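You operate a simulated robot arm through the tools that you are given. There is no shell and no other tool.

Carry out the task below with a simulated two-armed robot. There is one attempt and no reset: what you move stays moved.

TASK
Run two long pieces into the catch tray.
Fine: set the length and count knobs; power switch off at the end.
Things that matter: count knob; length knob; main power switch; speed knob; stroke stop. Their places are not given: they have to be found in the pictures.

It is judged by the outcome, as a careful person would: the job done as asked, and still so three seconds after it is handed in. It fails if anything else is knocked over, pushed out of place, dropped, spilled or broken.

THE ROBOT
Two 7-joint arms with fingered hands on one trunk that stands fixed in place. Base frame: the origin is at the foot of the trunk, x ahead of it, y to its left, z up. Units: mm, degrees, N and s.
The left shoulder is at [20, 123, 1212], the right one opposite. With the tool pointing down near the work surface each hand reaches from about 100 to 460 mm from the base axis, measured 20 degrees to its own side. Payload 2.4 kg a hand.
The TCP of each hand is the grasp point between the finger pads, 17 mm short of the fingertips. In the tool frame z runs along the fingers and y along their closing line. The gripper opens to 88 mm; its body begins 47 mm behind the TCP. The gripper is a hand of 3 fingers: y runs from the thumb to the fingers, the wrist lies at [0, 0, -165] in the tool frame.
Orientation is told as [roll, pitch, yaw] about the base's x, y, z axes, in that order, counted from this pose: with the fingers straight down and closing along the base's y, the tool's x points along the base's -x, its y along +y and its z along -z.

THE INTERFACE
- The arms move only by the tool play_rows. It takes "left_rows", "right_rows" or both (then of equal length, played together; a hand with none holds still); each is a list of rows, each an object of numbers (a shift or turn left out is 0): "x", "y", "z": the shift along the tool's x, y, z in mm; "rx", "ry", "rz": the turn, a rotation vector about the tool's x, y, z in degrees. In form: [{"x": .., "y": .., "z": .., "rx": .., "ry": .., "rz": ..}, ...]. A call has 1 to 20 rows; each row is the pose to reach, as a shift and turn from the pose commanded when the call began, along the tool's axes at that moment. A row lasts 0.2 s, in which the tool goes at most 50 mm and 8.6 degrees; a call with a longer step from one row to the next is refused whole. Where a pose cannot be reached the arm comes as near as it can. A force on the tool above 40 N (or 10 N above the force at the start of the call, whichever is more), or a blocked arm, ends the call early, and 0.2 s more pass. In this call time passes only in rows, and 0.2 s behind the last. It gives the time, the measured TCP pose, the force on the tool (base axes), the opening and the grip force at its end, in the units of the frame above (readings bear some noise), with the torque about the TCP (base axes, N m) and any sound that the robot's microphone picked up.
- Cameras (640 x 400 px; columns grow to the right, rows downward): "scene" is now at [57.2, -2.9, 1667.9]; the picture's right is [-0.03, -1.00, 0.00], its down [-0.75, 0.02, -0.66] and it looks along [0.66, -0.02, -0.75] (base axes); focal length 354 px, centre (320, 200). "left" rides on the left gripper at [-52, 4, -66] in its tool frame; the picture's right is [-0.08, -1.00, 0.00], its down [0.78, -0.07, -0.62] and it looks along [0.62, -0.05, 0.78] (tool axes); focal length 243 px, centre (320, 200). "right" rides on the right gripper at [52, 4, -66] in its tool frame; the picture's right is [-0.09, 1.00, 0.00], its down [-0.78, -0.07, -0.62] and it looks along [-0.62, -0.05, 0.78] (tool axes); focal length 243 px, centre (320, 200).
- capture(camera): a new picture of that camera. The clock stands still meanwhile.
- slide_trunk(by): moves the trunk up (or, below 0, down) by that many mm; the arms and the scene camera ride with it, the base frame stays. It gives what a move gives, with no picture.
- set_fingers(finger1, finger2, thumb_bend, hand): sets how far each is bent, from 0 (flat) to 1 (curled in); at 0.3 the hand is open as for a grip, at 0.7 the pads meet at the TCP. One left out holds its place. A second passes; each finger stops where it meets its share of the squeeze, and holds until it gets a number again. It is the only way to open and close the hand. It gives what a move gives, with no picture; readings hold the bend of each and the force on the fingers (four entries, about 0 where the hand has none), thumb and palm.
- aim_head(pan, tilt): turns the head with the scene camera to pan (to the left, within 120 degrees either way) and tilt (down, from -29 to 69), counted from straight ahead of the robot. It gives what a move gives.
- point_at(camera, pixels): there is no depth. For up to 12 entries [column, row, z] of the newest picture of that camera ("zoom" is the newest enlarged one), the place [x, y] in the base frame at which the ray of that pixel passes the height z, good to about 2 mm. The clock stands still meanwhile.
- inspect(camera, box): a new picture of the part [left, top, right, bottom] of that camera's present view, enlarged. The clock stands still meanwhile.
- sign_off(): hands the job in; it is judged then, once.

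Leave the grippers open and the arms clear of the work at the hand-in unless told otherwise.

The tools are called by a JSON object that holds its "fn" and its "kwargs". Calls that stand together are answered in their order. play_rows: Moves the arms, as the interface text tells. Its arguments: {"type":"object","properties":{"left_rows":{"type":"array"},"right_rows":{"type":"array"}},"required":[]} The other tools are called the same way: slide_trunk (by) moves the trunk up or down; set_fingers (finger1, finger2, thumb_bend, hand) moves the fingers one by one; aim_head (pan, tilt) turns the head that bears the scene camera; capture (camera) takes a picture; point_at (camera, pixels) gives the place at which the rays of pixels pass given heights; inspect (camera, box) takes an enlarged picture of a part of a camera's view; sign_off () hands the job in.

At the start:

```text
t: 0.0
left_eef_pos: [329.5, 158.6, 1226.7]
left_tcp_rot: [0.1, 0.0, 0.0]
left_force: [-0.9, -0.8, -0.6]
left_moment: [-0.01, -0.01, -0.03]
left_grip_width: 87.9
left_finger_force: 0.0
left_shape: jaw
left_bend: [0.3, 0.3, 0.3]
left_finger forces: [0.0, 0.1, 0.0, 0.0, 0.0, 0.1]
right_eef_pos: [397.4, -181.5, 1239.4]
right_tcp_rot: [0.0, -0.1, 0.0]
right_force: [-0.6, -0.3, 0.1]
right_moment: [-0.03, 0.02, 0.02]
right_grip_width: 87.8
right_finger_force: 0.1
right_shape: jaw
right_bend: [0.3, 0.3, 0.3]
right_finger forces: [0.1, 0.0, 0.1, 0.0, 0.0, 0.1]
trunk travel left (down, up): [-425.0, 405.0]
head pan, tilt (commanded): [-1.8, 49.0]
```

scene: 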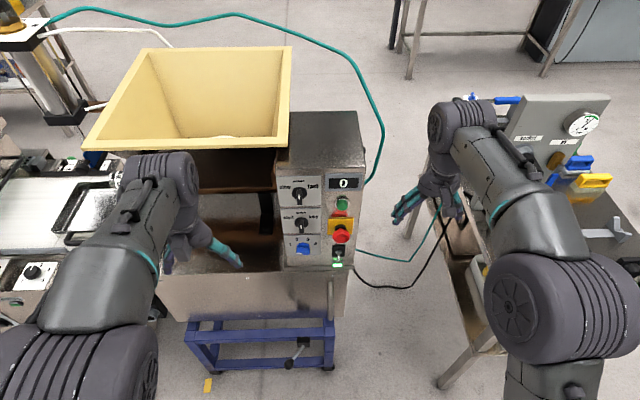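
right: 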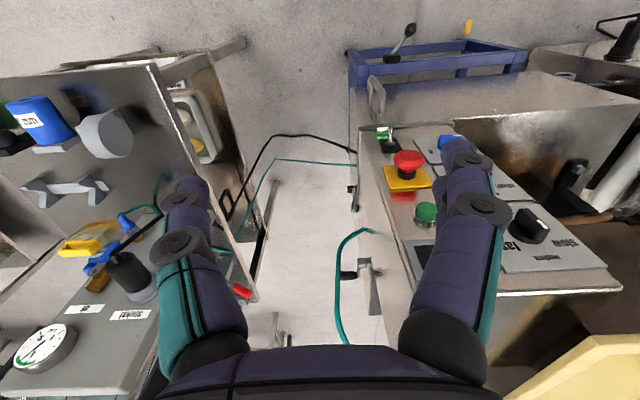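
left: 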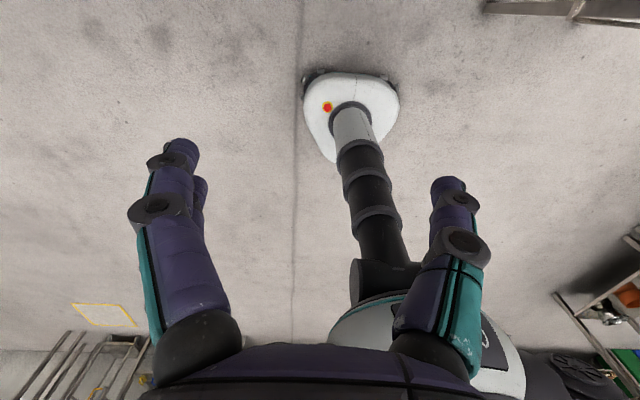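

I see a machine with a yellow hopper in the middle and a control panel at about (320, 215) with knobs, a green button and a red emergency stop. First I will enlarge the panel and the surroundings.

{"fn": "inspect", "kwargs": {"camera": "scene", "box": [260, 150, 380, 280]}}

{"fn": "capture", "kwargs": {"camera": "scene"}}

{"fn": "inspect", "kwargs": {"camera": "right", "box": [340, 90, 640, 300]}}

{"fn": "inspect", "kwargs": {"camera": "scene", "box": [0, 140, 140, 330]}}

```text
3.08 times, centred on (320, 215) of scene
```

zoom: 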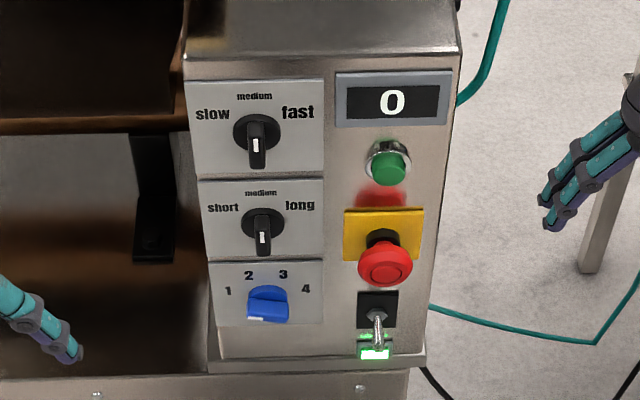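

```text
taken
```

scene: 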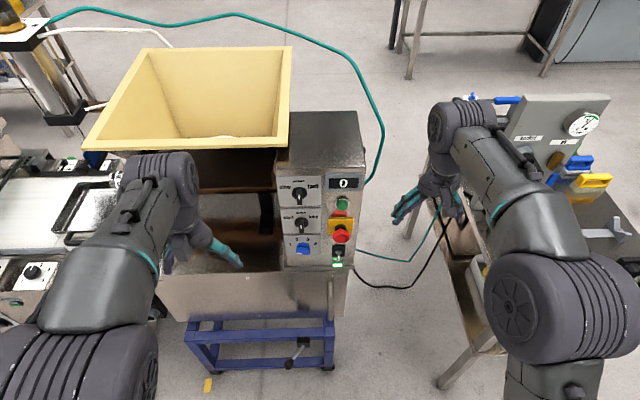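

```text
1.90 times, centred on (490, 195) of right
```

zoom: 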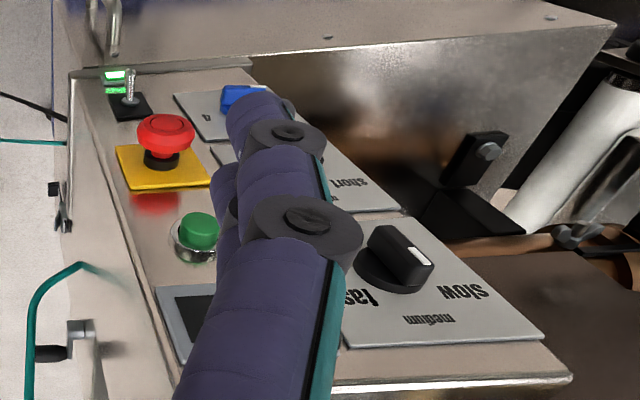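

```text
2.11 times, centred on (70, 235) of scene
```

zoom: 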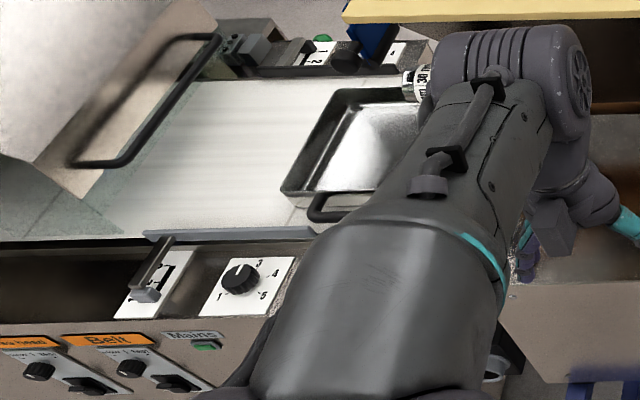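

The panel has a slow/medium/fast knob, a short/medium/long knob, a blue 1–4 knob, a display reading 0, a green button, a red mushroom button, and a toggle with a lit green lamp. Next I turn the head to find the stroke stop and the catch tray.

{"fn": "aim_head", "kwargs": {"pan": 35, "tilt": 45}}

{"fn": "capture", "kwargs": {"camera": "scene"}}

{"fn": "inspect", "kwargs": {"camera": "scene", "box": [320, 0, 640, 200]}}

{"fn": "inspect", "kwargs": {"camera": "scene", "box": [0, 100, 320, 300]}}

{"fn": "aim_head", "kwargs": {"pan": -35, "tilt": 45}}

{"fn": "capture", "kwargs": {"camera": "scene"}}

```text
t: 1.0
left_eef_pos: [330.3, 158.4, 1225.2]
left_tcp_rot: [0.0, 0.0, 0.0]
left_force: [-0.2, 0.7, 0.1]
left_moment: [-0.02, -0.04, 0.0]
left_grip_width: 87.6
left_finger_force: 0.0
left_shape: jaw
left_bend: [0.3, 0.3, 0.3]
left_finger forces: [0.1, 0.0, 0.0, 0.1, 0.0, 0.0]
right_eef_pos: [397.5, -181.1, 1239.2]
right_tcp_rot: [0.0, 0.0, 0.0]
right_force: [0.2, -0.6, -0.2]
right_moment: [-0.03, 0.0, -0.03]
right_grip_width: 87.9
right_finger_force: 0.1
right_shape: jaw
right_bend: [0.3, 0.3, 0.3]
right_finger forces: [0.0, 0.0, 0.0, 0.1, 0.0, 0.0]
trunk travel left (down, up): [-425.0, 405.0]
head pan, tilt (commanded): [35.0, 45.0]
```

```text
taken
```

scene: 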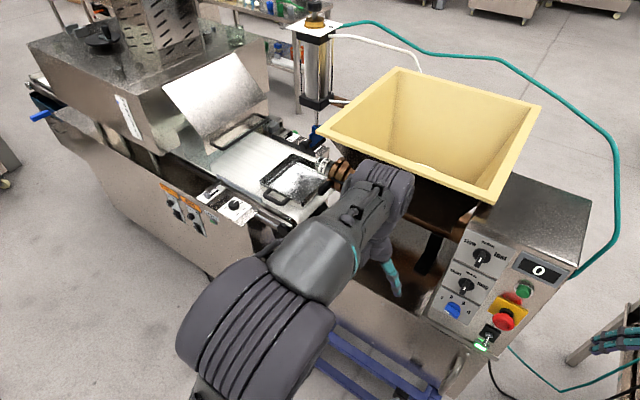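

```text
2.00 times, centred on (480, 100) of scene
```

zoom: 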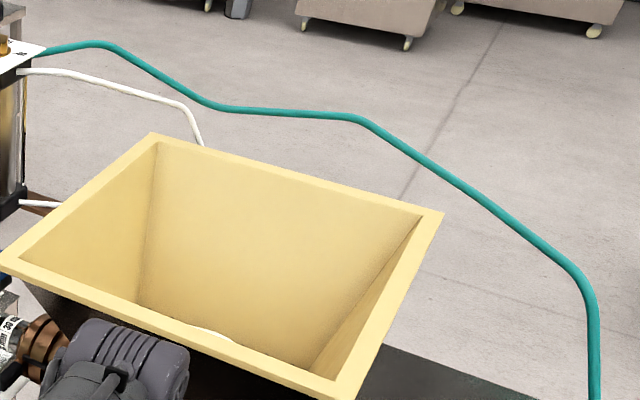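

```text
2.00 times, centred on (160, 200) of scene
```

zoom: 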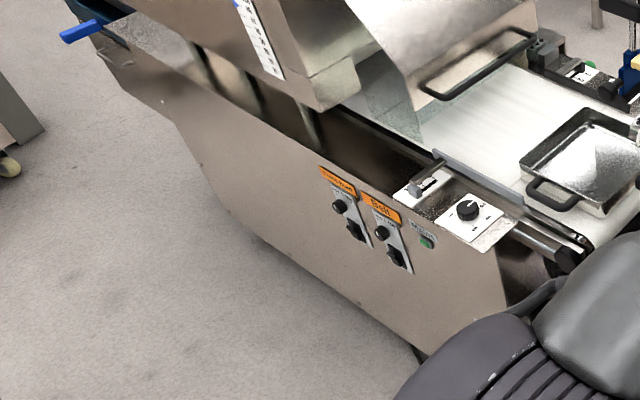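

```text
t: 2.4
left_eef_pos: [330.3, 157.9, 1227.0]
left_tcp_rot: [0.0, 0.0, 0.0]
left_force: [0.1, -0.6, -0.1]
left_moment: [-0.03, 0.03, 0.0]
left_grip_width: 88.1
left_finger_force: 0.1
left_shape: jaw
left_bend: [0.3, 0.3, 0.3]
left_finger forces: [0.0, 0.0, 0.0, 0.0, 0.0, 0.1]
right_eef_pos: [397.6, -181.7, 1239.2]
right_tcp_rot: [0.0, 0.0, 0.1]
right_force: [-0.9, 0.2, -0.2]
right_moment: [0.0, 0.01, 0.05]
right_grip_width: 88.1
right_finger_force: 0.1
right_shape: jaw
right_bend: [0.3, 0.3, 0.3]
right_finger forces: [0.1, 0.0, 0.0, 0.0, 0.1, 0.0]
trunk travel left (down, up): [-425.0, 405.0]
head pan, tilt (commanded): [-35.0, 45.0]
```

```text
taken
```

scene: 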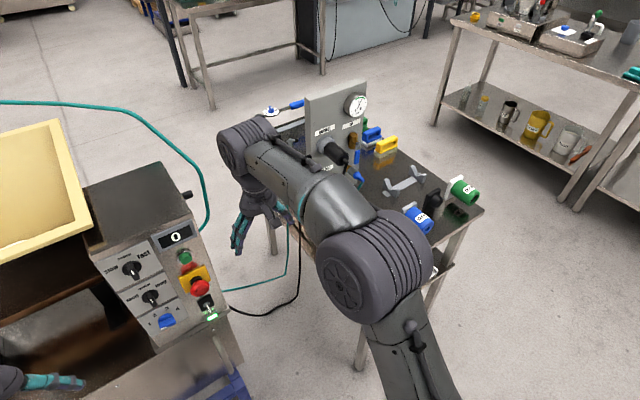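

The tray with a handle lies on the belt to the left, where the copper nozzle ends, at about (295, 180) in the pan-35 picture. To see past the arms I raise the trunk, since nothing is above it, and then look again.

{"fn": "slide_trunk", "kwargs": {"by": 200}}

{"fn": "aim_head", "kwargs": {"pan": 10, "tilt": 55}}

{"fn": "capture", "kwargs": {"camera": "scene"}}

{"fn": "capture", "kwargs": {"camera": "left"}}

{"fn": "capture", "kwargs": {"camera": "right"}}

```text
t: 4.6
left_eef_pos: [328.8, 157.4, 1426.3]
left_tcp_rot: [0.0, -0.1, 0.0]
left_force: [-0.5, 0.2, -0.5]
left_moment: [-0.01, -0.03, 0.01]
left_grip_width: 88.1
left_finger_force: 0.1
left_shape: jaw
left_bend: [0.3, 0.3, 0.3]
left_finger forces: [0.1, 0.0, 0.0, 0.0, 0.1, 0.0]
right_eef_pos: [396.2, -182.3, 1439.0]
right_tcp_rot: [0.0, 0.0, 0.0]
right_force: [-0.5, -0.2, 0.7]
right_moment: [-0.01, -0.03, 0.01]
right_grip_width: 88.0
right_finger_force: 0.0
right_shape: jaw
right_bend: [0.3, 0.3, 0.3]
right_finger forces: [0.0, 0.1, 0.1, 0.0, 0.0, 0.1]
trunk travel left (down, up): [-625.0, 205.0]
head pan, tilt (commanded): [-35.0, 45.0]
```

```text
t: 5.7
left_eef_pos: [331.3, 158.8, 1426.1]
left_tcp_rot: [0.1, -0.1, 0.1]
left_force: [-1.1, 0.4, 0.3]
left_moment: [-0.03, 0.03, 0.02]
left_grip_width: 87.7
left_finger_force: 0.0
left_shape: jaw
left_bend: [0.3, 0.3, 0.3]
left_finger forces: [0.0, 0.0, 0.0, 0.0, 0.0, 0.1]
right_eef_pos: [398.3, -181.8, 1439.9]
right_tcp_rot: [0.0, 0.0, 0.0]
right_force: [0.0, 0.0, -0.5]
right_moment: [0.01, -0.02, -0.02]
right_grip_width: 87.9
right_finger_force: 0.1
right_shape: jaw
right_bend: [0.3, 0.3, 0.3]
right_finger forces: [0.0, 0.0, 0.0, 0.0, 0.0, 0.0]
trunk travel left (down, up): [-625.0, 205.0]
head pan, tilt (commanded): [10.0, 55.0]
```

```text
taken
```

scene: 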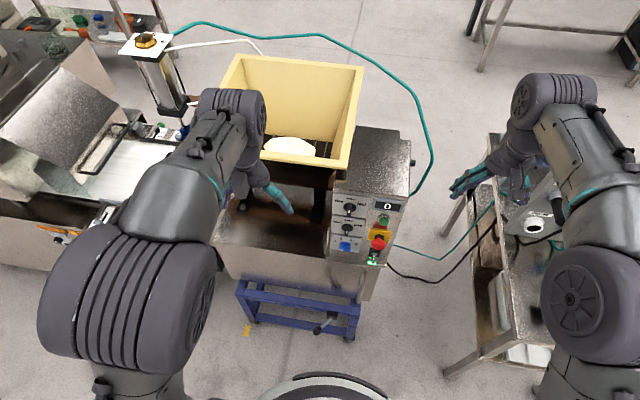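

```text
taken
```

left: 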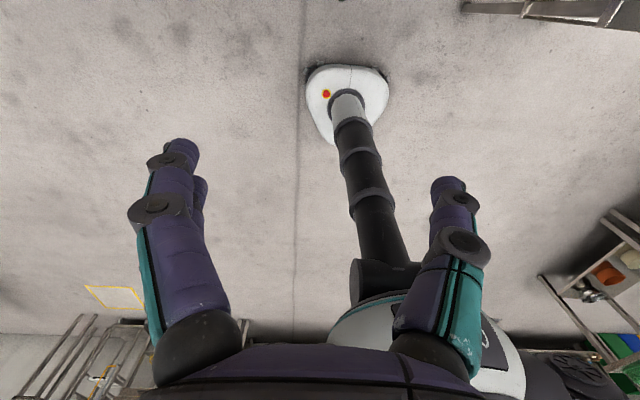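

```text
taken
```

right: 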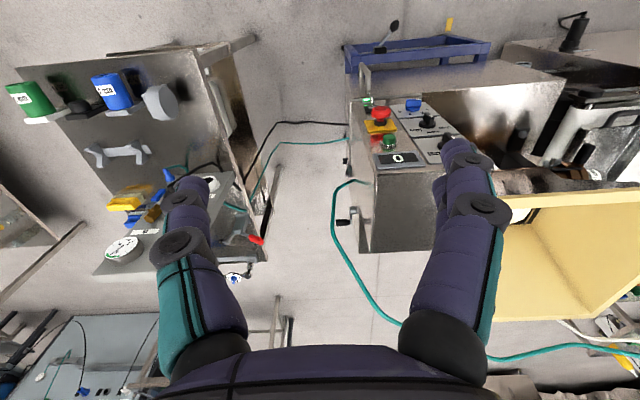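

The left arm blocks the nozzle and tray, around (200, 120). I move the left hand up 100 mm, then 250 mm to its left and back a little, well above everything.

{"fn": "play_rows", "kwargs": {"left_rows": [{"z": -40}, {"z": -80}, {"z": -100, "y": 30}, {"z": -100, "y": 70, "x": 10}, {"z": -100, "y": 110, "x": 30}, {"z": -100, "y": 150, "x": 50}, {"z": -100, "y": 190, "x": 70}, {"z": -100, "y": 230, "x": 90}, {"z": -100, "y": 260, "x": 110}]}}

{"fn": "capture", "kwargs": {"camera": "scene"}}

```text
t: 7.7
left_eef_pos: [219.2, 418.2, 1526.6]
left_tcp_rot: [0.1, 0.1, -0.2]
left_force: [-0.7, 0.8, 0.2]
left_moment: [-0.01, 0.01, -0.01]
left_grip_width: 87.5
left_finger_force: 0.0
left_shape: jaw
left_bend: [0.3, 0.3, 0.3]
left_finger forces: [0.1, 0.0, 0.1, 0.0, 0.0, 0.0]
right_eef_pos: [397.0, -181.7, 1438.1]
right_tcp_rot: [0.0, 0.0, -0.1]
right_force: [-0.1, 0.1, 0.7]
right_moment: [0.05, -0.01, 0.0]
right_grip_width: 87.8
right_finger_force: 0.1
right_shape: jaw
right_bend: [0.3, 0.3, 0.3]
right_finger forces: [0.0, 0.0, 0.1, 0.0, 0.0, 0.0]
trunk travel left (down, up): [-625.0, 205.0]
head pan, tilt (commanded): [10.0, 55.0]
```

```text
taken
```

scene: 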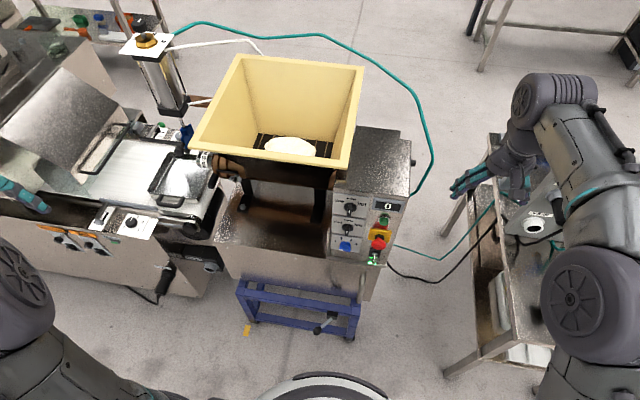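

Now the machine lies free. I enlarge the nozzle and tray area around (170, 160), the pneumatic cylinder at (155, 60), the panel at (365, 225) and the crank below at (325, 322).

{"fn": "inspect", "kwargs": {"camera": "scene", "box": [90, 110, 260, 220]}}

{"fn": "inspect", "kwargs": {"camera": "scene", "box": [110, 20, 220, 130]}}

{"fn": "inspect", "kwargs": {"camera": "scene", "box": [310, 120, 430, 280]}}

{"fn": "inspect", "kwargs": {"camera": "scene", "box": [210, 180, 400, 360]}}

{"fn": "inspect", "kwargs": {"camera": "scene", "box": [20, 180, 230, 310]}}

```text
3.64 times, centred on (175, 165) of scene
```

zoom: 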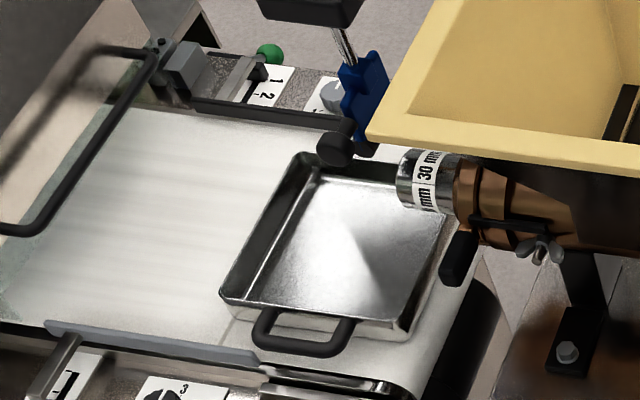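

```text
3.64 times, centred on (165, 75) of scene
```

zoom: 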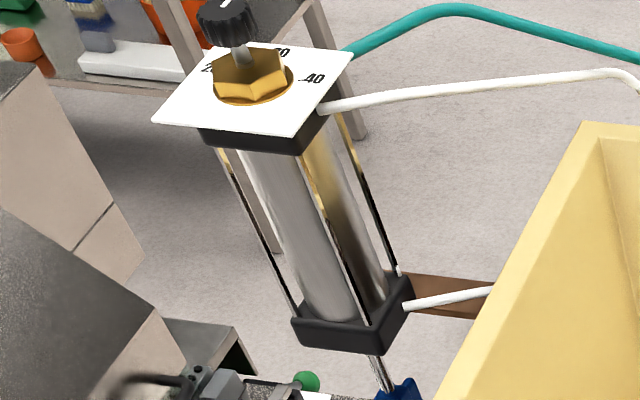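

```text
2.50 times, centred on (370, 200) of scene
```

zoom: 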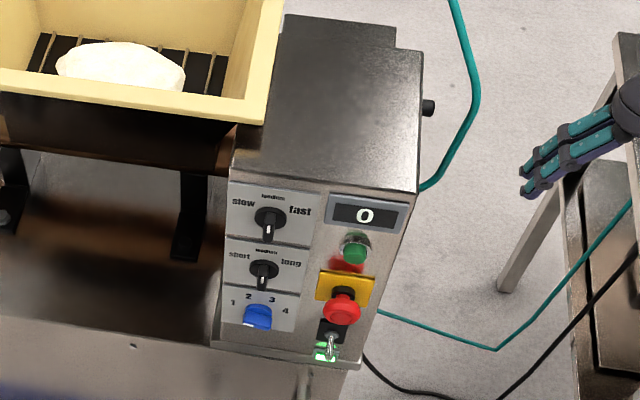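

```text
2.22 times, centred on (305, 270) of scene
```

zoom: 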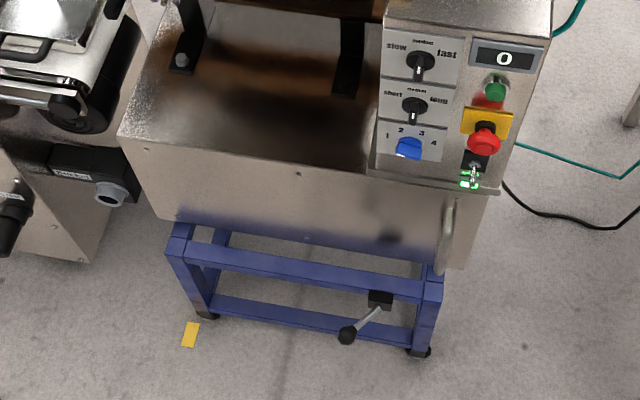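

```text
3.05 times, centred on (125, 245) of scene
```

zoom: 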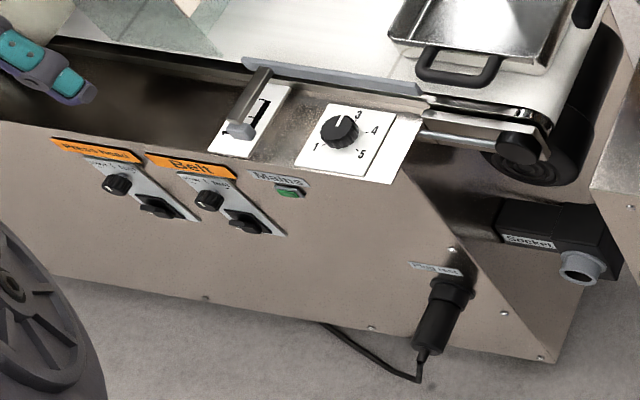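

The plate on top of the cylinder carries a scale (20, 30, 40) and a black knob, which is the stroke stop. The nozzle label reads 30 mm. To locate things, I take the rays of the same features from the scene and right cameras at two heights each.

{"fn": "point_at", "kwargs": {"camera": "scene", "pixels": [[384, 219, 900], [384, 219, 1100], [380, 241, 900], [380, 241, 1100], [372, 262, 900], [372, 262, 1100], [345, 245, 900], [345, 245, 1100], [349, 207, 900], [349, 207, 1100], [347, 227, 900], [347, 227, 1100]]}}

{"fn": "point_at", "kwargs": {"camera": "right", "pixels": [[389, 141, 900], [389, 141, 1100], [380, 112, 900], [380, 112, 1100], [367, 101, 900], [367, 101, 1100], [413, 104, 900], [413, 104, 1100], [398, 158, 900], [398, 158, 1100]]}}

{"fn": "inspect", "kwargs": {"camera": "right", "box": [330, 80, 470, 190]}}

```text
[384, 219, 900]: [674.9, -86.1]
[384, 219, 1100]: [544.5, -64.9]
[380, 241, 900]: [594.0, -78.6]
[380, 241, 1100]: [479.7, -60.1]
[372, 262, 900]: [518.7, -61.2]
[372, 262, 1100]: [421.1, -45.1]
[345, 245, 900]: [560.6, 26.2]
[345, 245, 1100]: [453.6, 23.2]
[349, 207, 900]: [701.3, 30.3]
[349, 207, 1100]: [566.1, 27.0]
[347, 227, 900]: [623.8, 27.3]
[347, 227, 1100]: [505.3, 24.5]
```

```text
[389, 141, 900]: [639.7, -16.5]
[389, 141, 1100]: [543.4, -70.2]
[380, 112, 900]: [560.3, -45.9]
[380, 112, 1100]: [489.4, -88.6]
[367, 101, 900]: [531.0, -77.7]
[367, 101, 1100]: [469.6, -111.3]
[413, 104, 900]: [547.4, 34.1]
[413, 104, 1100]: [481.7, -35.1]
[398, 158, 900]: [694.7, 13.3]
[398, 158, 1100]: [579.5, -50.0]
```

```text
3.64 times, centred on (400, 135) of right
```

zoom: 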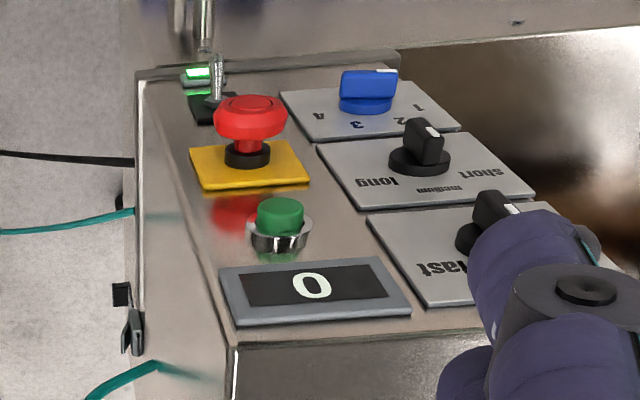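

The panel stands nearly upright at x about 545, from z about 830 to 1150. Before going there, I look closer at the stroke stop plate around (147, 42) and the nozzle label around (208, 162).

{"fn": "inspect", "kwargs": {"camera": "scene", "box": [115, 20, 180, 62]}}

{"fn": "inspect", "kwargs": {"camera": "scene", "box": [330, 185, 410, 275]}}

{"fn": "inspect", "kwargs": {"camera": "scene", "box": [175, 110, 255, 185]}}

```text
9.52 times, centred on (148, 41) of scene
```

zoom: 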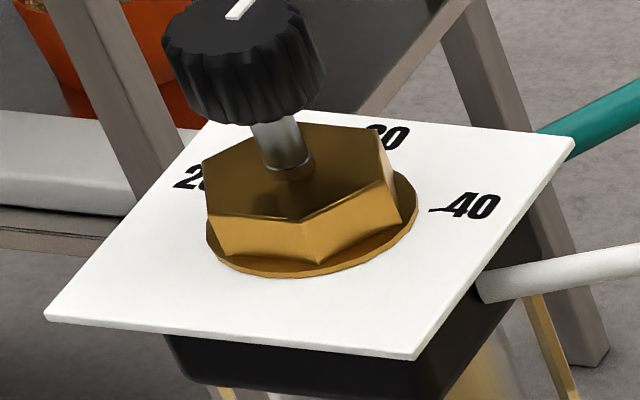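

```text
4.44 times, centred on (370, 230) of scene
```

zoom: 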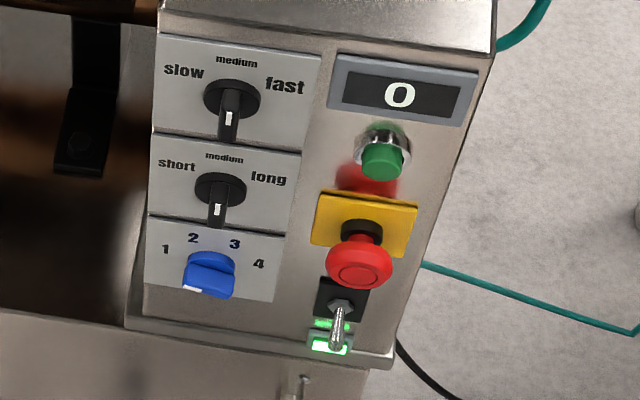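

```text
5.33 times, centred on (215, 148) of scene
```

zoom: 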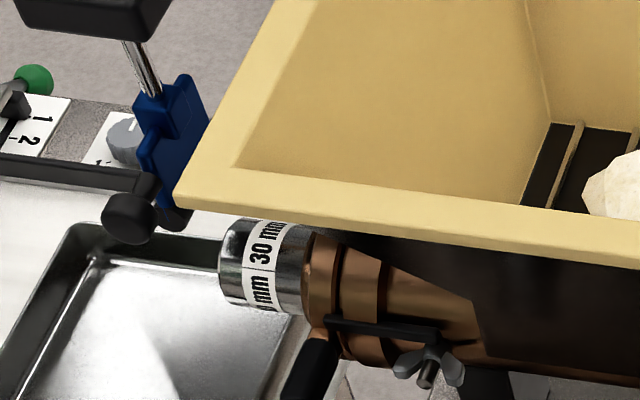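

Seen from above, the speed and length fins point up (medium) and the count fin points left, toward 1. The stroke stop knob was cut off, so I enlarge it fully.

{"fn": "inspect", "kwargs": {"camera": "scene", "box": [112, 5, 184, 60]}}

{"fn": "aim_head", "kwargs": {"pan": 35, "tilt": 35}}

{"fn": "capture", "kwargs": {"camera": "scene"}}

```text
7.27 times, centred on (148, 32) of scene
```

zoom: 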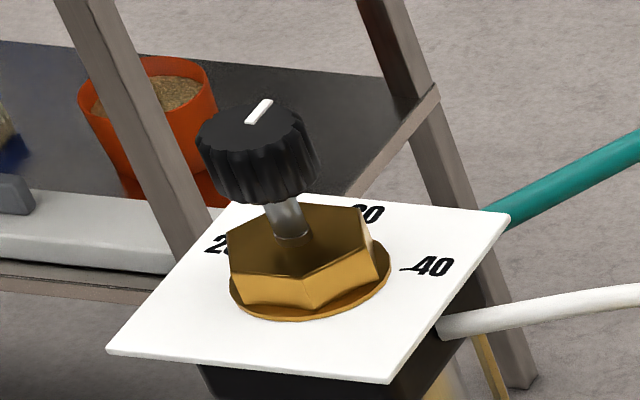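

```text
t: 8.6
left_eef_pos: [219.3, 417.1, 1527.4]
left_tcp_rot: [-0.1, 0.0, 0.0]
left_force: [0.1, -0.9, 0.4]
left_moment: [-0.02, -0.02, 0.02]
left_grip_width: 88.0
left_finger_force: 0.1
left_shape: jaw
left_bend: [0.3, 0.3, 0.3]
left_finger forces: [0.1, 0.1, 0.0, 0.0, 0.0, 0.0]
right_eef_pos: [397.1, -180.2, 1439.8]
right_tcp_rot: [0.0, 0.0, 0.0]
right_force: [0.0, -0.1, -0.2]
right_moment: [0.01, 0.02, 0.01]
right_grip_width: 88.0
right_finger_force: 0.1
right_shape: jaw
right_bend: [0.3, 0.3, 0.3]
right_finger forces: [0.0, 0.0, 0.0, 0.1, 0.0, 0.0]
trunk travel left (down, up): [-625.0, 205.0]
head pan, tilt (commanded): [35.0, 35.0]
```

```text
taken
```

scene: 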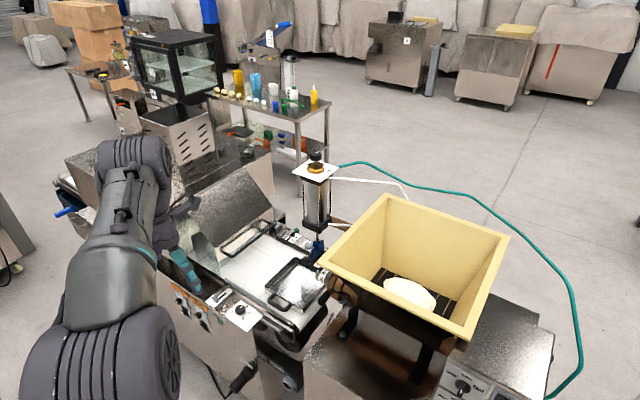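

The stroke stop's white mark points along the plate toward 30, and the nozzle says 30 mm, so the two agree and I leave the stop alone. Speed can stay at medium. Now I turn the left hand to point forward (ry −90), staying high and ahead of the robot, so its camera can look at the panel.

{"fn": "play_rows", "kwargs": {"left_rows": [{"x": -15, "y": -15, "z": 4, "ry": -8.2}, {"x": -30, "y": -30, "z": 8, "ry": -16.4}, {"x": -45, "y": -45, "z": 12, "ry": -24.6}, {"x": -60, "y": -60, "z": 16, "ry": -32.8}, {"x": -75, "y": -75, "z": 20, "ry": -41}, {"x": -90, "y": -90, "z": 24, "ry": -49.2}, {"x": -105, "y": -105, "z": 28, "ry": -57.4}, {"x": -120, "y": -120, "z": 34, "ry": -65.6}, {"x": -135, "y": -135, "z": 38, "ry": -73.8}, {"x": -150, "y": -150, "z": 42, "ry": -82}, {"x": -161, "y": -168, "z": 46, "ry": -90}]}}

{"fn": "aim_head", "kwargs": {"pan": 0, "tilt": 50}}

{"fn": "capture", "kwargs": {"camera": "scene"}}

{"fn": "capture", "kwargs": {"camera": "left"}}

```text
t: 11.0
left_eef_pos: [382.1, 249.7, 1479.8]
left_tcp_rot: [89.0, -89.9, -89.0]
left_force: [0.4, 0.7, 0.2]
left_moment: [0.01, 0.02, -0.05]
left_grip_width: 88.1
left_finger_force: 0.0
left_shape: jaw
left_bend: [0.3, 0.3, 0.3]
left_finger forces: [0.0, 0.0, 0.1, 0.0, 0.1, 0.0]
right_eef_pos: [398.4, -182.7, 1439.4]
right_tcp_rot: [0.1, 0.0, 0.0]
right_force: [-0.9, -0.3, -0.3]
right_moment: [0.02, 0.03, 0.02]
right_grip_width: 87.9
right_finger_force: 0.1
right_shape: jaw
right_bend: [0.3, 0.3, 0.3]
right_finger forces: [0.0, 0.1, 0.1, 0.0, 0.0, 0.0]
trunk travel left (down, up): [-625.0, 205.0]
head pan, tilt (commanded): [35.0, 35.0]
```

```text
t: 12.0
left_eef_pos: [381.8, 250.5, 1479.3]
left_tcp_rot: [-2.6, -89.9, 2.5]
left_force: [0.6, -0.7, -0.1]
left_moment: [0.02, -0.01, 0.04]
left_grip_width: 87.8
left_finger_force: 0.1
left_shape: jaw
left_bend: [0.3, 0.3, 0.3]
left_finger forces: [0.1, 0.1, 0.0, 0.1, 0.0, 0.0]
right_eef_pos: [398.1, -183.2, 1439.4]
right_tcp_rot: [0.0, 0.0, -0.1]
right_force: [-0.2, 1.0, -0.6]
right_moment: [-0.01, -0.03, -0.02]
right_grip_width: 87.7
right_finger_force: 0.1
right_shape: jaw
right_bend: [0.3, 0.3, 0.3]
right_finger forces: [0.1, 0.1, 0.0, 0.0, 0.0, 0.1]
trunk travel left (down, up): [-625.0, 205.0]
head pan, tilt (commanded): [0.0, 50.0]
```

```text
taken
```

scene: 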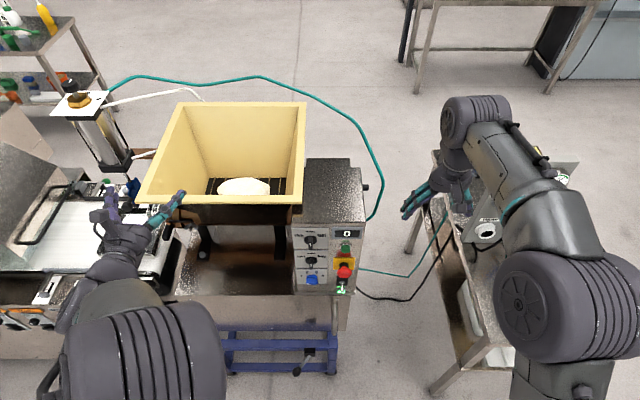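

```text
taken
```

left: 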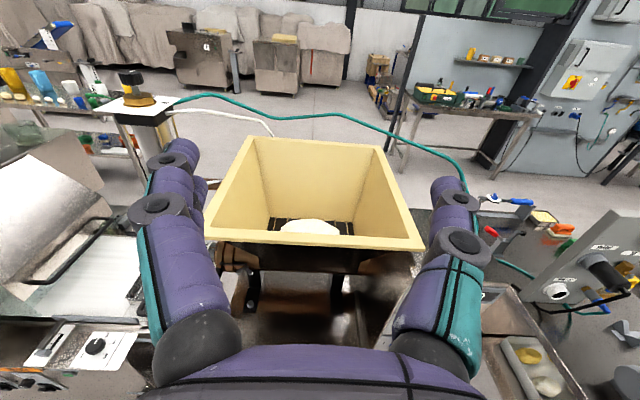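

Left hand now points forward, and the view is free. I lower the trunk back 200 mm and bring the left hand to about (360, 30, 1130) in front of the panel to view it straight on.

{"fn": "slide_trunk", "kwargs": {"by": -200}}

{"fn": "play_rows", "kwargs": {"left_rows": [{"y": -35, "x": 20}, {"y": -70, "x": 40}, {"y": -105, "x": 60, "z": -10}, {"y": -140, "x": 80, "z": -15}, {"y": -175, "x": 100, "z": -20}, {"y": -210, "x": 120, "z": -20}]}}

{"fn": "capture", "kwargs": {"camera": "left"}}

{"fn": "capture", "kwargs": {"camera": "scene"}}

```text
t: 14.2
left_eef_pos: [382.8, 250.3, 1278.6]
left_tcp_rot: [2.1, -89.9, -2.2]
left_force: [0.1, 0.1, -0.4]
left_moment: [0.01, 0.01, -0.01]
left_grip_width: 87.6
left_finger_force: 0.0
left_shape: jaw
left_bend: [0.3, 0.3, 0.3]
left_finger forces: [0.1, 0.0, 0.0, 0.1, 0.0, 0.0]
right_eef_pos: [397.8, -181.7, 1238.8]
right_tcp_rot: [0.0, 0.0, 0.1]
right_force: [-0.7, 0.7, 0.1]
right_moment: [-0.02, 0.0, 0.04]
right_grip_width: 88.0
right_finger_force: 0.0
right_shape: jaw
right_bend: [0.3, 0.3, 0.3]
right_finger forces: [0.0, 0.0, 0.0, 0.0, 0.0, 0.0]
trunk travel left (down, up): [-425.0, 405.0]
head pan, tilt (commanded): [0.0, 50.0]
```

```text
t: 15.6
left_eef_pos: [369.7, 213.4, 1261.1]
left_tcp_rot: [-0.6, -89.8, 0.3]
left_force: [-0.2, 0.6, 0.6]
left_moment: [-0.03, 0.02, 0.02]
left_grip_width: 88.0
left_finger_force: 0.0
left_shape: jaw
left_bend: [0.3, 0.3, 0.3]
left_finger forces: [0.1, 0.0, 0.0, 0.1, 0.2, 0.1]
left hand out of reach, approached as far as the arm can: row 2, 3, 4, 5, 6
right_eef_pos: [397.4, -181.5, 1238.1]
right_tcp_rot: [-0.1, 0.0, 0.0]
right_force: [0.6, 0.4, 0.3]
right_moment: [0.02, 0.02, 0.0]
right_grip_width: 87.8
right_finger_force: 0.2
right_shape: jaw
right_bend: [0.3, 0.3, 0.3]
right_finger forces: [0.0, 0.0, 0.1, 0.0, 0.1, 0.0]
trunk travel left (down, up): [-425.0, 405.0]
head pan, tilt (commanded): [0.0, 50.0]
```

```text
taken
```

left: 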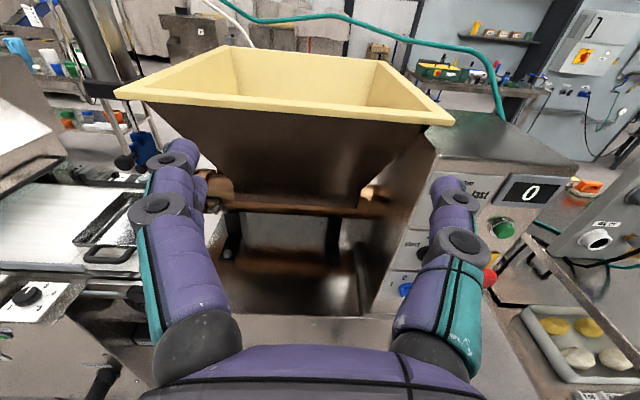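

```text
taken
```

scene: 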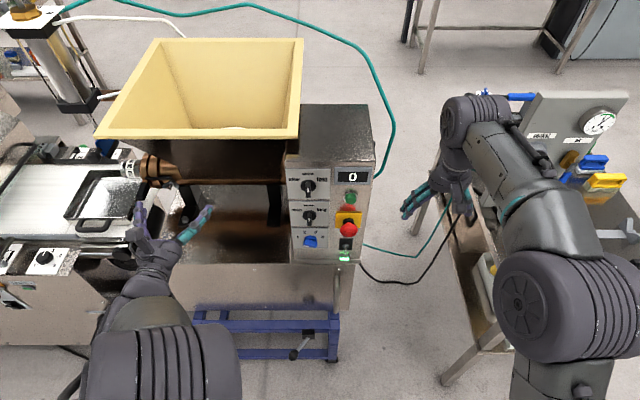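

The left hand was stopped at y 213 because the wrist was too close to its shoulder. In a small step I move it forward along tool z and read which pose is the commanded one.

{"fn": "play_rows", "kwargs": {"left_rows": [{"z": 15}, {"z": 30}]}}

```text
t: 16.2
left_eef_pos: [402.0, 217.0, 1262.2]
left_tcp_rot: [-4.7, -89.8, 4.6]
left_force: [0.0, 0.7, -1.3]
left_moment: [-0.01, 0.0, 0.03]
left_grip_width: 87.6
left_finger_force: 0.0
left_shape: jaw
left_bend: [0.3, 0.3, 0.3]
left_finger forces: [0.1, 0.0, 0.0, 0.1, 0.0, 0.0]
left hand out of reach, approached as far as the arm can: row 2
right_eef_pos: [398.1, -181.8, 1238.8]
right_tcp_rot: [0.0, 0.0, 0.0]
right_force: [0.9, -0.2, 0.6]
right_moment: [-0.01, -0.04, 0.0]
right_grip_width: 88.1
right_finger_force: 0.0
right_shape: jaw
right_bend: [0.3, 0.3, 0.3]
right_finger forces: [0.0, 0.0, 0.0, 0.1, 0.0, 0.0]
trunk travel left (down, up): [-425.0, 405.0]
head pan, tilt (commanded): [0.0, 50.0]
```

The commanded pose resets to the reached one. The limit seems to be of the joints, so I try a lower height: down 120 mm first (tool x), then to the right.

{"fn": "play_rows", "kwargs": {"left_rows": [{"x": 30}, {"x": 60}, {"x": 90}, {"x": 120}, {"x": 120, "y": -30}, {"x": 120, "y": -60}, {"x": 120, "y": -90}, {"x": 120, "y": -120}, {"x": 120, "y": -150}]}}

{"fn": "capture", "kwargs": {"camera": "scene"}}

```text
t: 18.2
left_eef_pos: [400.4, 70.6, 1133.8]
left_tcp_rot: [-166.6, -89.8, 166.5]
left_force: [0.4, 0.4, 0.6]
left_moment: [-0.02, 0.0, -0.02]
left_grip_width: 88.1
left_finger_force: 0.0
left_shape: jaw
left_bend: [0.3, 0.3, 0.3]
left_finger forces: [0.0, 0.1, 0.0, 0.1, 0.1, 0.0]
left hand out of reach, approached as far as the arm can: row 1, 2, 3, 8, 9
right_eef_pos: [396.7, -183.0, 1238.9]
right_tcp_rot: [0.1, 0.0, 0.1]
right_force: [-0.7, 0.0, -0.4]
right_moment: [-0.01, -0.01, 0.01]
right_grip_width: 87.7
right_finger_force: 0.1
right_shape: jaw
right_bend: [0.3, 0.3, 0.3]
right_finger forces: [0.0, 0.0, 0.0, 0.1, 0.0, 0.1]
trunk travel left (down, up): [-425.0, 405.0]
head pan, tilt (commanded): [0.0, 50.0]
```

```text
taken
```

scene: 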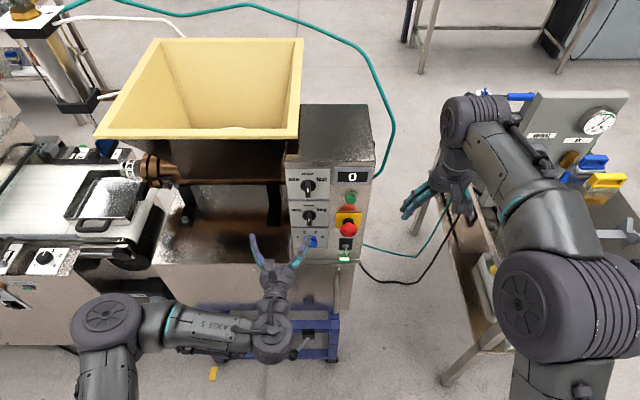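

The hand is now at (400, 70, 1134), pointing at the panel. I take its camera picture.

{"fn": "capture", "kwargs": {"camera": "left"}}

{"fn": "play_rows", "kwargs": {"left_rows": [{"z": 15, "y": -15}, {"z": 25, "y": -40}]}}

{"fn": "capture", "kwargs": {"camera": "left"}}

```text
taken
```

left: 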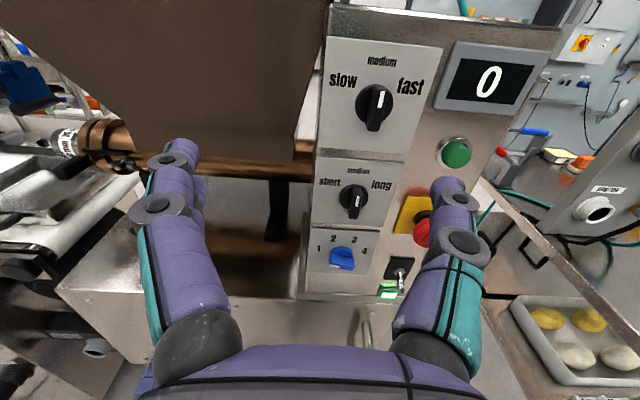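

```text
t: 18.8
left_eef_pos: [426.0, 31.7, 1122.9]
left_tcp_rot: [-157.4, -89.5, 157.4]
left_force: [0.1, 0.4, -0.1]
left_moment: [0.01, 0.0, 0.0]
left_grip_width: 87.9
left_finger_force: 0.1
left_shape: jaw
left_bend: [0.3, 0.3, 0.3]
left_finger forces: [0.1, 0.0, 0.1, 0.1, 0.0, 0.0]
left hand out of reach, approached as far as the arm can: row 1, 2
right_eef_pos: [398.0, -181.9, 1238.2]
right_tcp_rot: [0.0, 0.0, -0.1]
right_force: [0.1, -0.8, 0.1]
right_moment: [-0.01, -0.02, 0.0]
right_grip_width: 87.9
right_finger_force: 0.0
right_shape: jaw
right_bend: [0.3, 0.3, 0.3]
right_finger forces: [0.0, 0.0, 0.0, 0.1, 0.0, 0.0]
trunk travel left (down, up): [-425.0, 405.0]
head pan, tilt (commanded): [0.0, 50.0]
```

```text
taken
```

left: 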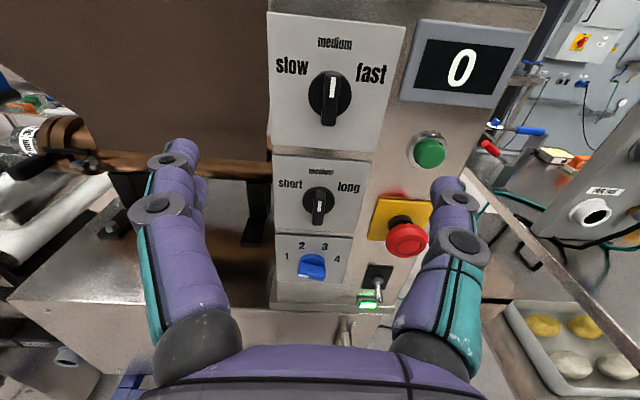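

Now the panel is well in view. I enlarge the knob column around (320, 170) and the lower right controls.

{"fn": "inspect", "kwargs": {"camera": "left", "box": [265, 20, 395, 130]}}

{"fn": "inspect", "kwargs": {"camera": "left", "box": [265, 150, 445, 320]}}

{"fn": "point_at", "kwargs": {"camera": "left", "pixels": [[330, 95, 1130], [330, 95, 1100], [319, 203, 1040], [319, 203, 1000], [312, 266, 940], [312, 266, 900]]}}

```text
3.64 times, centred on (330, 75) of left
```

zoom: 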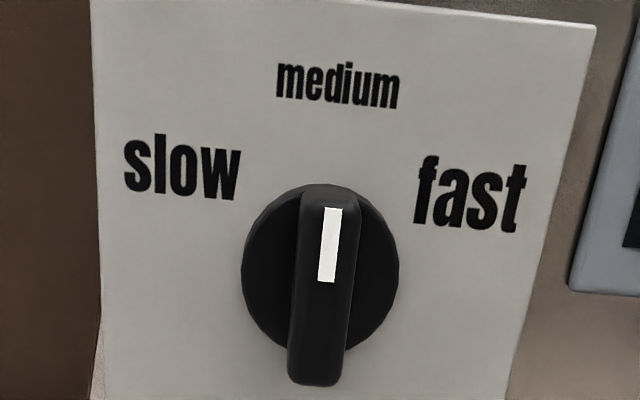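

```text
2.35 times, centred on (355, 235) of left
```

zoom: 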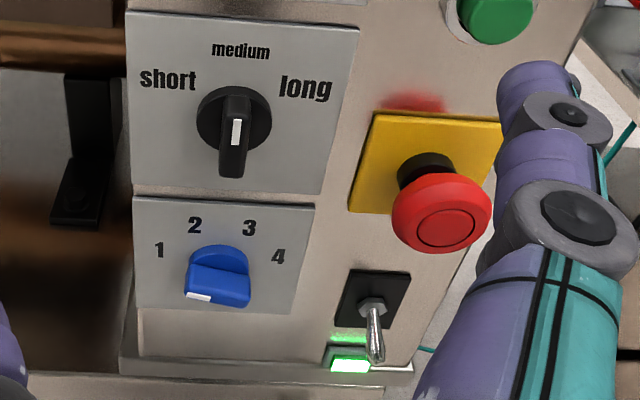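

```text
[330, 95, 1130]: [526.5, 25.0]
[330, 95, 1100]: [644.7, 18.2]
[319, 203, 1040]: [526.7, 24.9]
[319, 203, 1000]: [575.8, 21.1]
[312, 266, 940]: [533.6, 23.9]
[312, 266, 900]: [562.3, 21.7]
```

I read: speed medium, length medium, count fin with its white mark to the left at 1, red mushroom out, lamp lit. From the rays, the length knob's fin is near (552, 23, 1018), the count knob near (553, 22, 910) and speed near (549, 24, 1124). To stay clear of the red mushroom at about (517, −70, 1030), I narrow the left hand before approaching.

{"fn": "set_fingers", "kwargs": {"hand": "left", "finger1": 0.52, "finger2": 0.52, "thumb_bend": 0.52}}

{"fn": "capture", "kwargs": {"camera": "left"}}

{"fn": "capture", "kwargs": {"camera": "scene"}}

```text
t: 19.8
left_eef_pos: [425.0, 30.5, 1121.4]
left_tcp_rot: [-156.6, -89.7, 156.5]
left_force: [0.6, -0.2, -0.3]
left_moment: [0.0, 0.02, 0.0]
left_grip_width: 36.3
left_finger_force: 0.1
left_shape: fingers
left_bend: [0.52, 0.52, 0.52]
left_finger forces: [0.0, 0.0, 0.1, 0.0, 0.0, 0.1]
right_eef_pos: [397.6, -181.3, 1238.9]
right_tcp_rot: [0.0, 0.1, 0.1]
right_force: [-0.2, 0.7, -0.3]
right_moment: [-0.03, 0.0, -0.04]
right_grip_width: 87.9
right_finger_force: 0.0
right_shape: jaw
right_bend: [0.3, 0.3, 0.3]
right_finger forces: [0.1, 0.0, 0.0, 0.0, 0.1, 0.0]
trunk travel left (down, up): [-425.0, 405.0]
head pan, tilt (commanded): [0.0, 50.0]
```

```text
taken
```

left: 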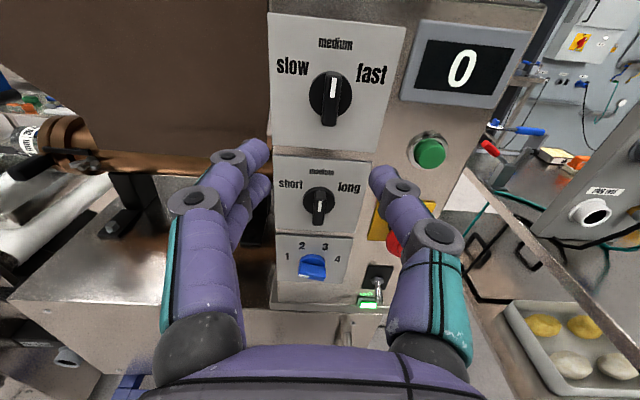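

```text
taken
```

scene: 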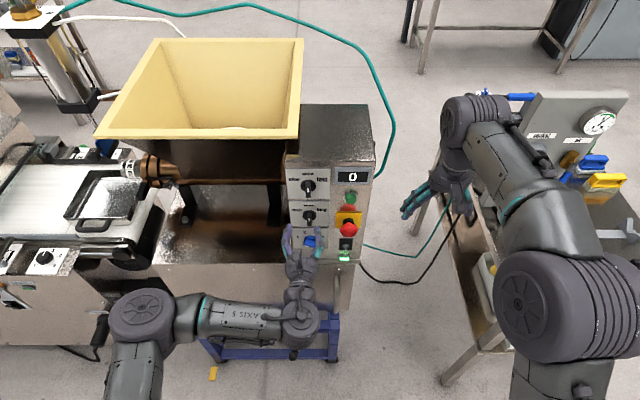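

Hand opening is 36 mm. I lower the hand to the length knob's height (z about 1018), shift 7 mm to the right, and come forward to x about 470 for a close look.

{"fn": "play_rows", "kwargs": {"left_rows": [{"x": 30, "y": -3}, {"x": 60, "y": -5}, {"x": 90, "y": -7}, {"x": 103, "y": -7, "z": 10}, {"x": 103, "y": -7, "z": 30}, {"x": 103, "y": -7, "z": 45}]}}

{"fn": "capture", "kwargs": {"camera": "left"}}

{"fn": "capture", "kwargs": {"camera": "scene"}}

```text
t: 21.2
left_eef_pos: [470.0, 24.1, 1017.5]
left_tcp_rot: [-1.3, -90.0, 1.2]
left_force: [-1.0, 0.5, -0.1]
left_moment: [-0.01, 0.0, 0.0]
left_grip_width: 36.4
left_finger_force: 0.1
left_shape: fingers
left_bend: [0.52, 0.52, 0.52]
left_finger forces: [0.0, 0.0, 0.0, 0.0, 0.1, 0.0]
right_eef_pos: [399.0, -180.7, 1239.0]
right_tcp_rot: [0.0, 0.0, -0.1]
right_force: [0.2, -0.5, -0.1]
right_moment: [0.04, 0.0, 0.0]
right_grip_width: 87.7
right_finger_force: 0.1
right_shape: jaw
right_bend: [0.3, 0.3, 0.3]
right_finger forces: [0.0, 0.0, 0.1, 0.0, 0.0, 0.0]
trunk travel left (down, up): [-425.0, 405.0]
head pan, tilt (commanded): [0.0, 50.0]
```

```text
taken
```

left: 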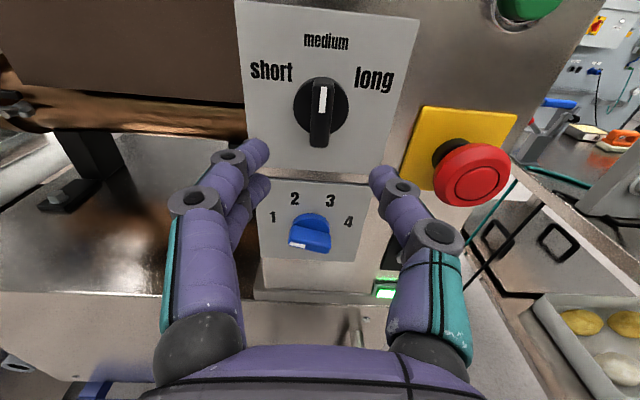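

```text
taken
```

scene: 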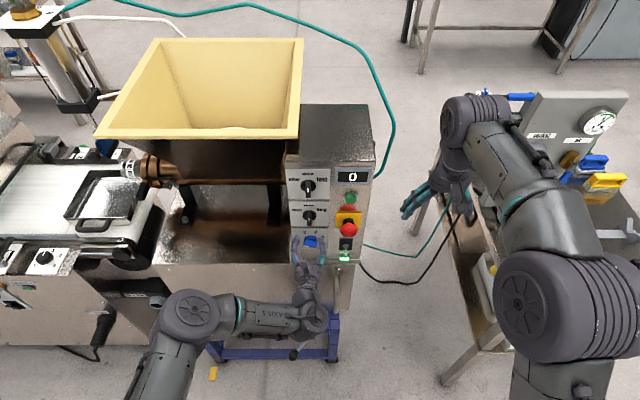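

From several rays, the length fin's front is near (542, 24, 1022). I go forward to x about 543 with the fingers on either side of the fin, in small steps, watching the force.

{"fn": "play_rows", "kwargs": {"left_rows": [{"x": -3, "z": 15}, {"x": -4, "z": 30}, {"x": -4, "z": 42}, {"x": -4, "z": 50}]}}

{"fn": "capture", "kwargs": {"camera": "left"}}

```text
t: 22.2
left_eef_pos: [519.6, 24.2, 1022.5]
left_tcp_rot: [-56.1, -89.9, 55.9]
left_force: [0.3, 0.0, -0.4]
left_moment: [-0.04, 0.03, -0.02]
left_grip_width: 36.2
left_finger_force: 0.1
left_shape: fingers
left_bend: [0.52, 0.52, 0.52]
left_finger forces: [0.0, 0.1, 0.0, 0.0, 0.0, 0.0]
right_eef_pos: [397.7, -181.2, 1239.1]
right_tcp_rot: [0.0, 0.1, 0.0]
right_force: [0.1, 0.0, 0.4]
right_moment: [0.01, 0.01, 0.01]
right_grip_width: 87.9
right_finger_force: 0.0
right_shape: jaw
right_bend: [0.3, 0.3, 0.3]
right_finger forces: [0.0, 0.1, 0.0, 0.0, 0.1, 0.1]
trunk travel left (down, up): [-425.0, 405.0]
head pan, tilt (commanded): [0.0, 50.0]
```

```text
taken
```

left: 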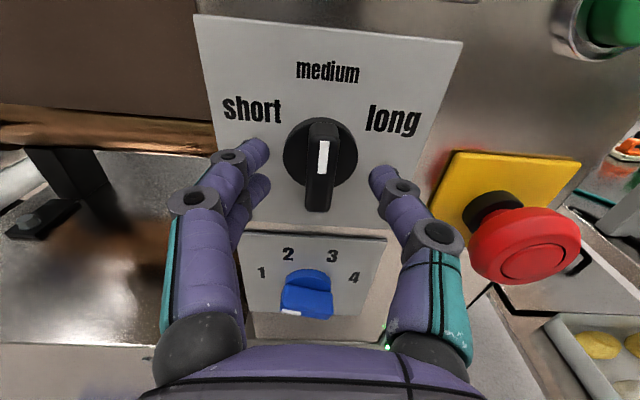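

The fin is centred between the thumb (380, 175) and fingers (258, 170), and its front is about 21 mm ahead of the TCP. I advance another 24 mm slowly.

{"fn": "play_rows", "kwargs": {"left_rows": [{"z": 6}, {"z": 12}, {"z": 18}, {"z": 24}]}}

{"fn": "capture", "kwargs": {"camera": "left"}}

```text
t: 23.0
left_eef_pos: [529.1, 20.1, 1022.7]
left_tcp_rot: [-15.2, -89.9, 14.7]
left_force: [-26.8, 1.8, 5.9]
left_moment: [0.08, -0.13, 0.3]
left_grip_width: 36.6
left_finger_force: 13.5
left_shape: fingers
left_bend: [0.54, 0.54, 0.54]
left_finger forces: [9.0, 8.8, 0.0, 0.1, 9.4, 0.0]
right_eef_pos: [391.1, -181.6, 1242.1]
right_tcp_rot: [-0.1, -0.2, 0.0]
right_force: [-0.7, 0.0, -0.8]
right_moment: [0.03, -0.01, 0.02]
right_grip_width: 87.7
right_finger_force: 0.1
right_shape: jaw
right_bend: [0.3, 0.3, 0.3]
right_finger forces: [0.0, 0.0, 0.0, 0.1, 0.0, 0.0]
trunk travel left (down, up): [-425.0, 405.0]
head pan, tilt (commanded): [0.0, 50.0]
stopped in row 4 (left hand): the force on the tool passed its limit at 47 N (the readings are from after the stop); the commanded pose is now the measured one
```

```text
taken
```

left: 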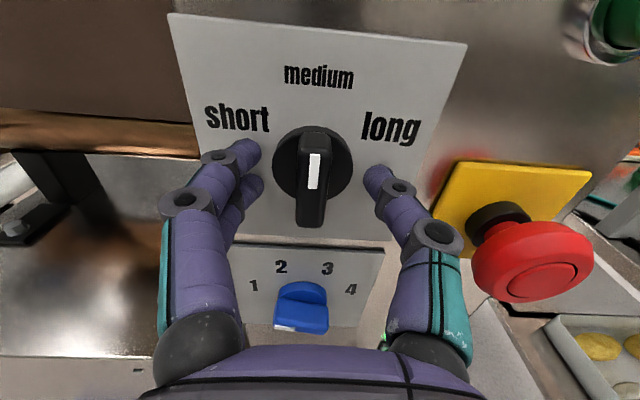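

The fingertips touch the panel plate (force −27 N in x): at this bend the tips stick out further than 17 mm. I back off 18 mm straight, then bend the fingers more so that they pass closely beside the fin.

{"fn": "play_rows", "kwargs": {"left_rows": [{"z": -6}, {"z": -12}, {"z": -18, "y": 2}]}}

{"fn": "set_fingers", "kwargs": {"hand": "left", "finger1": 0.6, "finger2": 0.6, "thumb_bend": 0.6}}

{"fn": "capture", "kwargs": {"camera": "left"}}

```text
t: 23.8
left_eef_pos: [518.5, 23.7, 1019.7]
left_tcp_rot: [-2.9, -89.7, 2.5]
left_force: [0.6, 0.6, 0.6]
left_moment: [0.0, 0.03, 0.04]
left_grip_width: 35.6
left_finger_force: 0.0
left_shape: fingers
left_bend: [0.52, 0.52, 0.52]
left_finger forces: [0.0, 0.1, 0.1, 0.1, 0.1, 0.0]
right_eef_pos: [397.3, -182.0, 1239.1]
right_tcp_rot: [0.0, 0.0, 0.0]
right_force: [-0.4, -0.1, -0.4]
right_moment: [0.03, 0.03, -0.03]
right_grip_width: 88.0
right_finger_force: 0.0
right_shape: jaw
right_bend: [0.3, 0.3, 0.3]
right_finger forces: [0.0, 0.1, 0.0, 0.1, 0.1, 0.0]
trunk travel left (down, up): [-425.0, 405.0]
head pan, tilt (commanded): [0.0, 50.0]
```

```text
t: 24.8
left_eef_pos: [518.5, 23.3, 1018.9]
left_tcp_rot: [-2.7, -89.5, 2.4]
left_force: [0.2, 0.8, 0.2]
left_moment: [0.01, 0.0, 0.01]
left_grip_width: 18.7
left_finger_force: 0.1
left_shape: fingers
left_bend: [0.6, 0.6, 0.6]
left_finger forces: [0.0, 0.0, 0.0, 0.1, 0.1, 0.1]
right_eef_pos: [397.8, -181.4, 1239.0]
right_tcp_rot: [0.0, 0.0, 0.1]
right_force: [-0.3, 0.4, -0.5]
right_moment: [0.0, 0.02, -0.03]
right_grip_width: 88.1
right_finger_force: 0.1
right_shape: jaw
right_bend: [0.3, 0.3, 0.3]
right_finger forces: [0.0, 0.0, 0.0, 0.1, 0.0, 0.0]
trunk travel left (down, up): [-425.0, 405.0]
head pan, tilt (commanded): [0.0, 50.0]
```

```text
taken
```

left: 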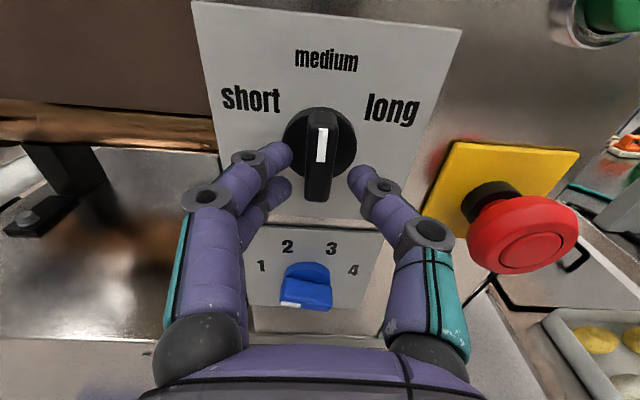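

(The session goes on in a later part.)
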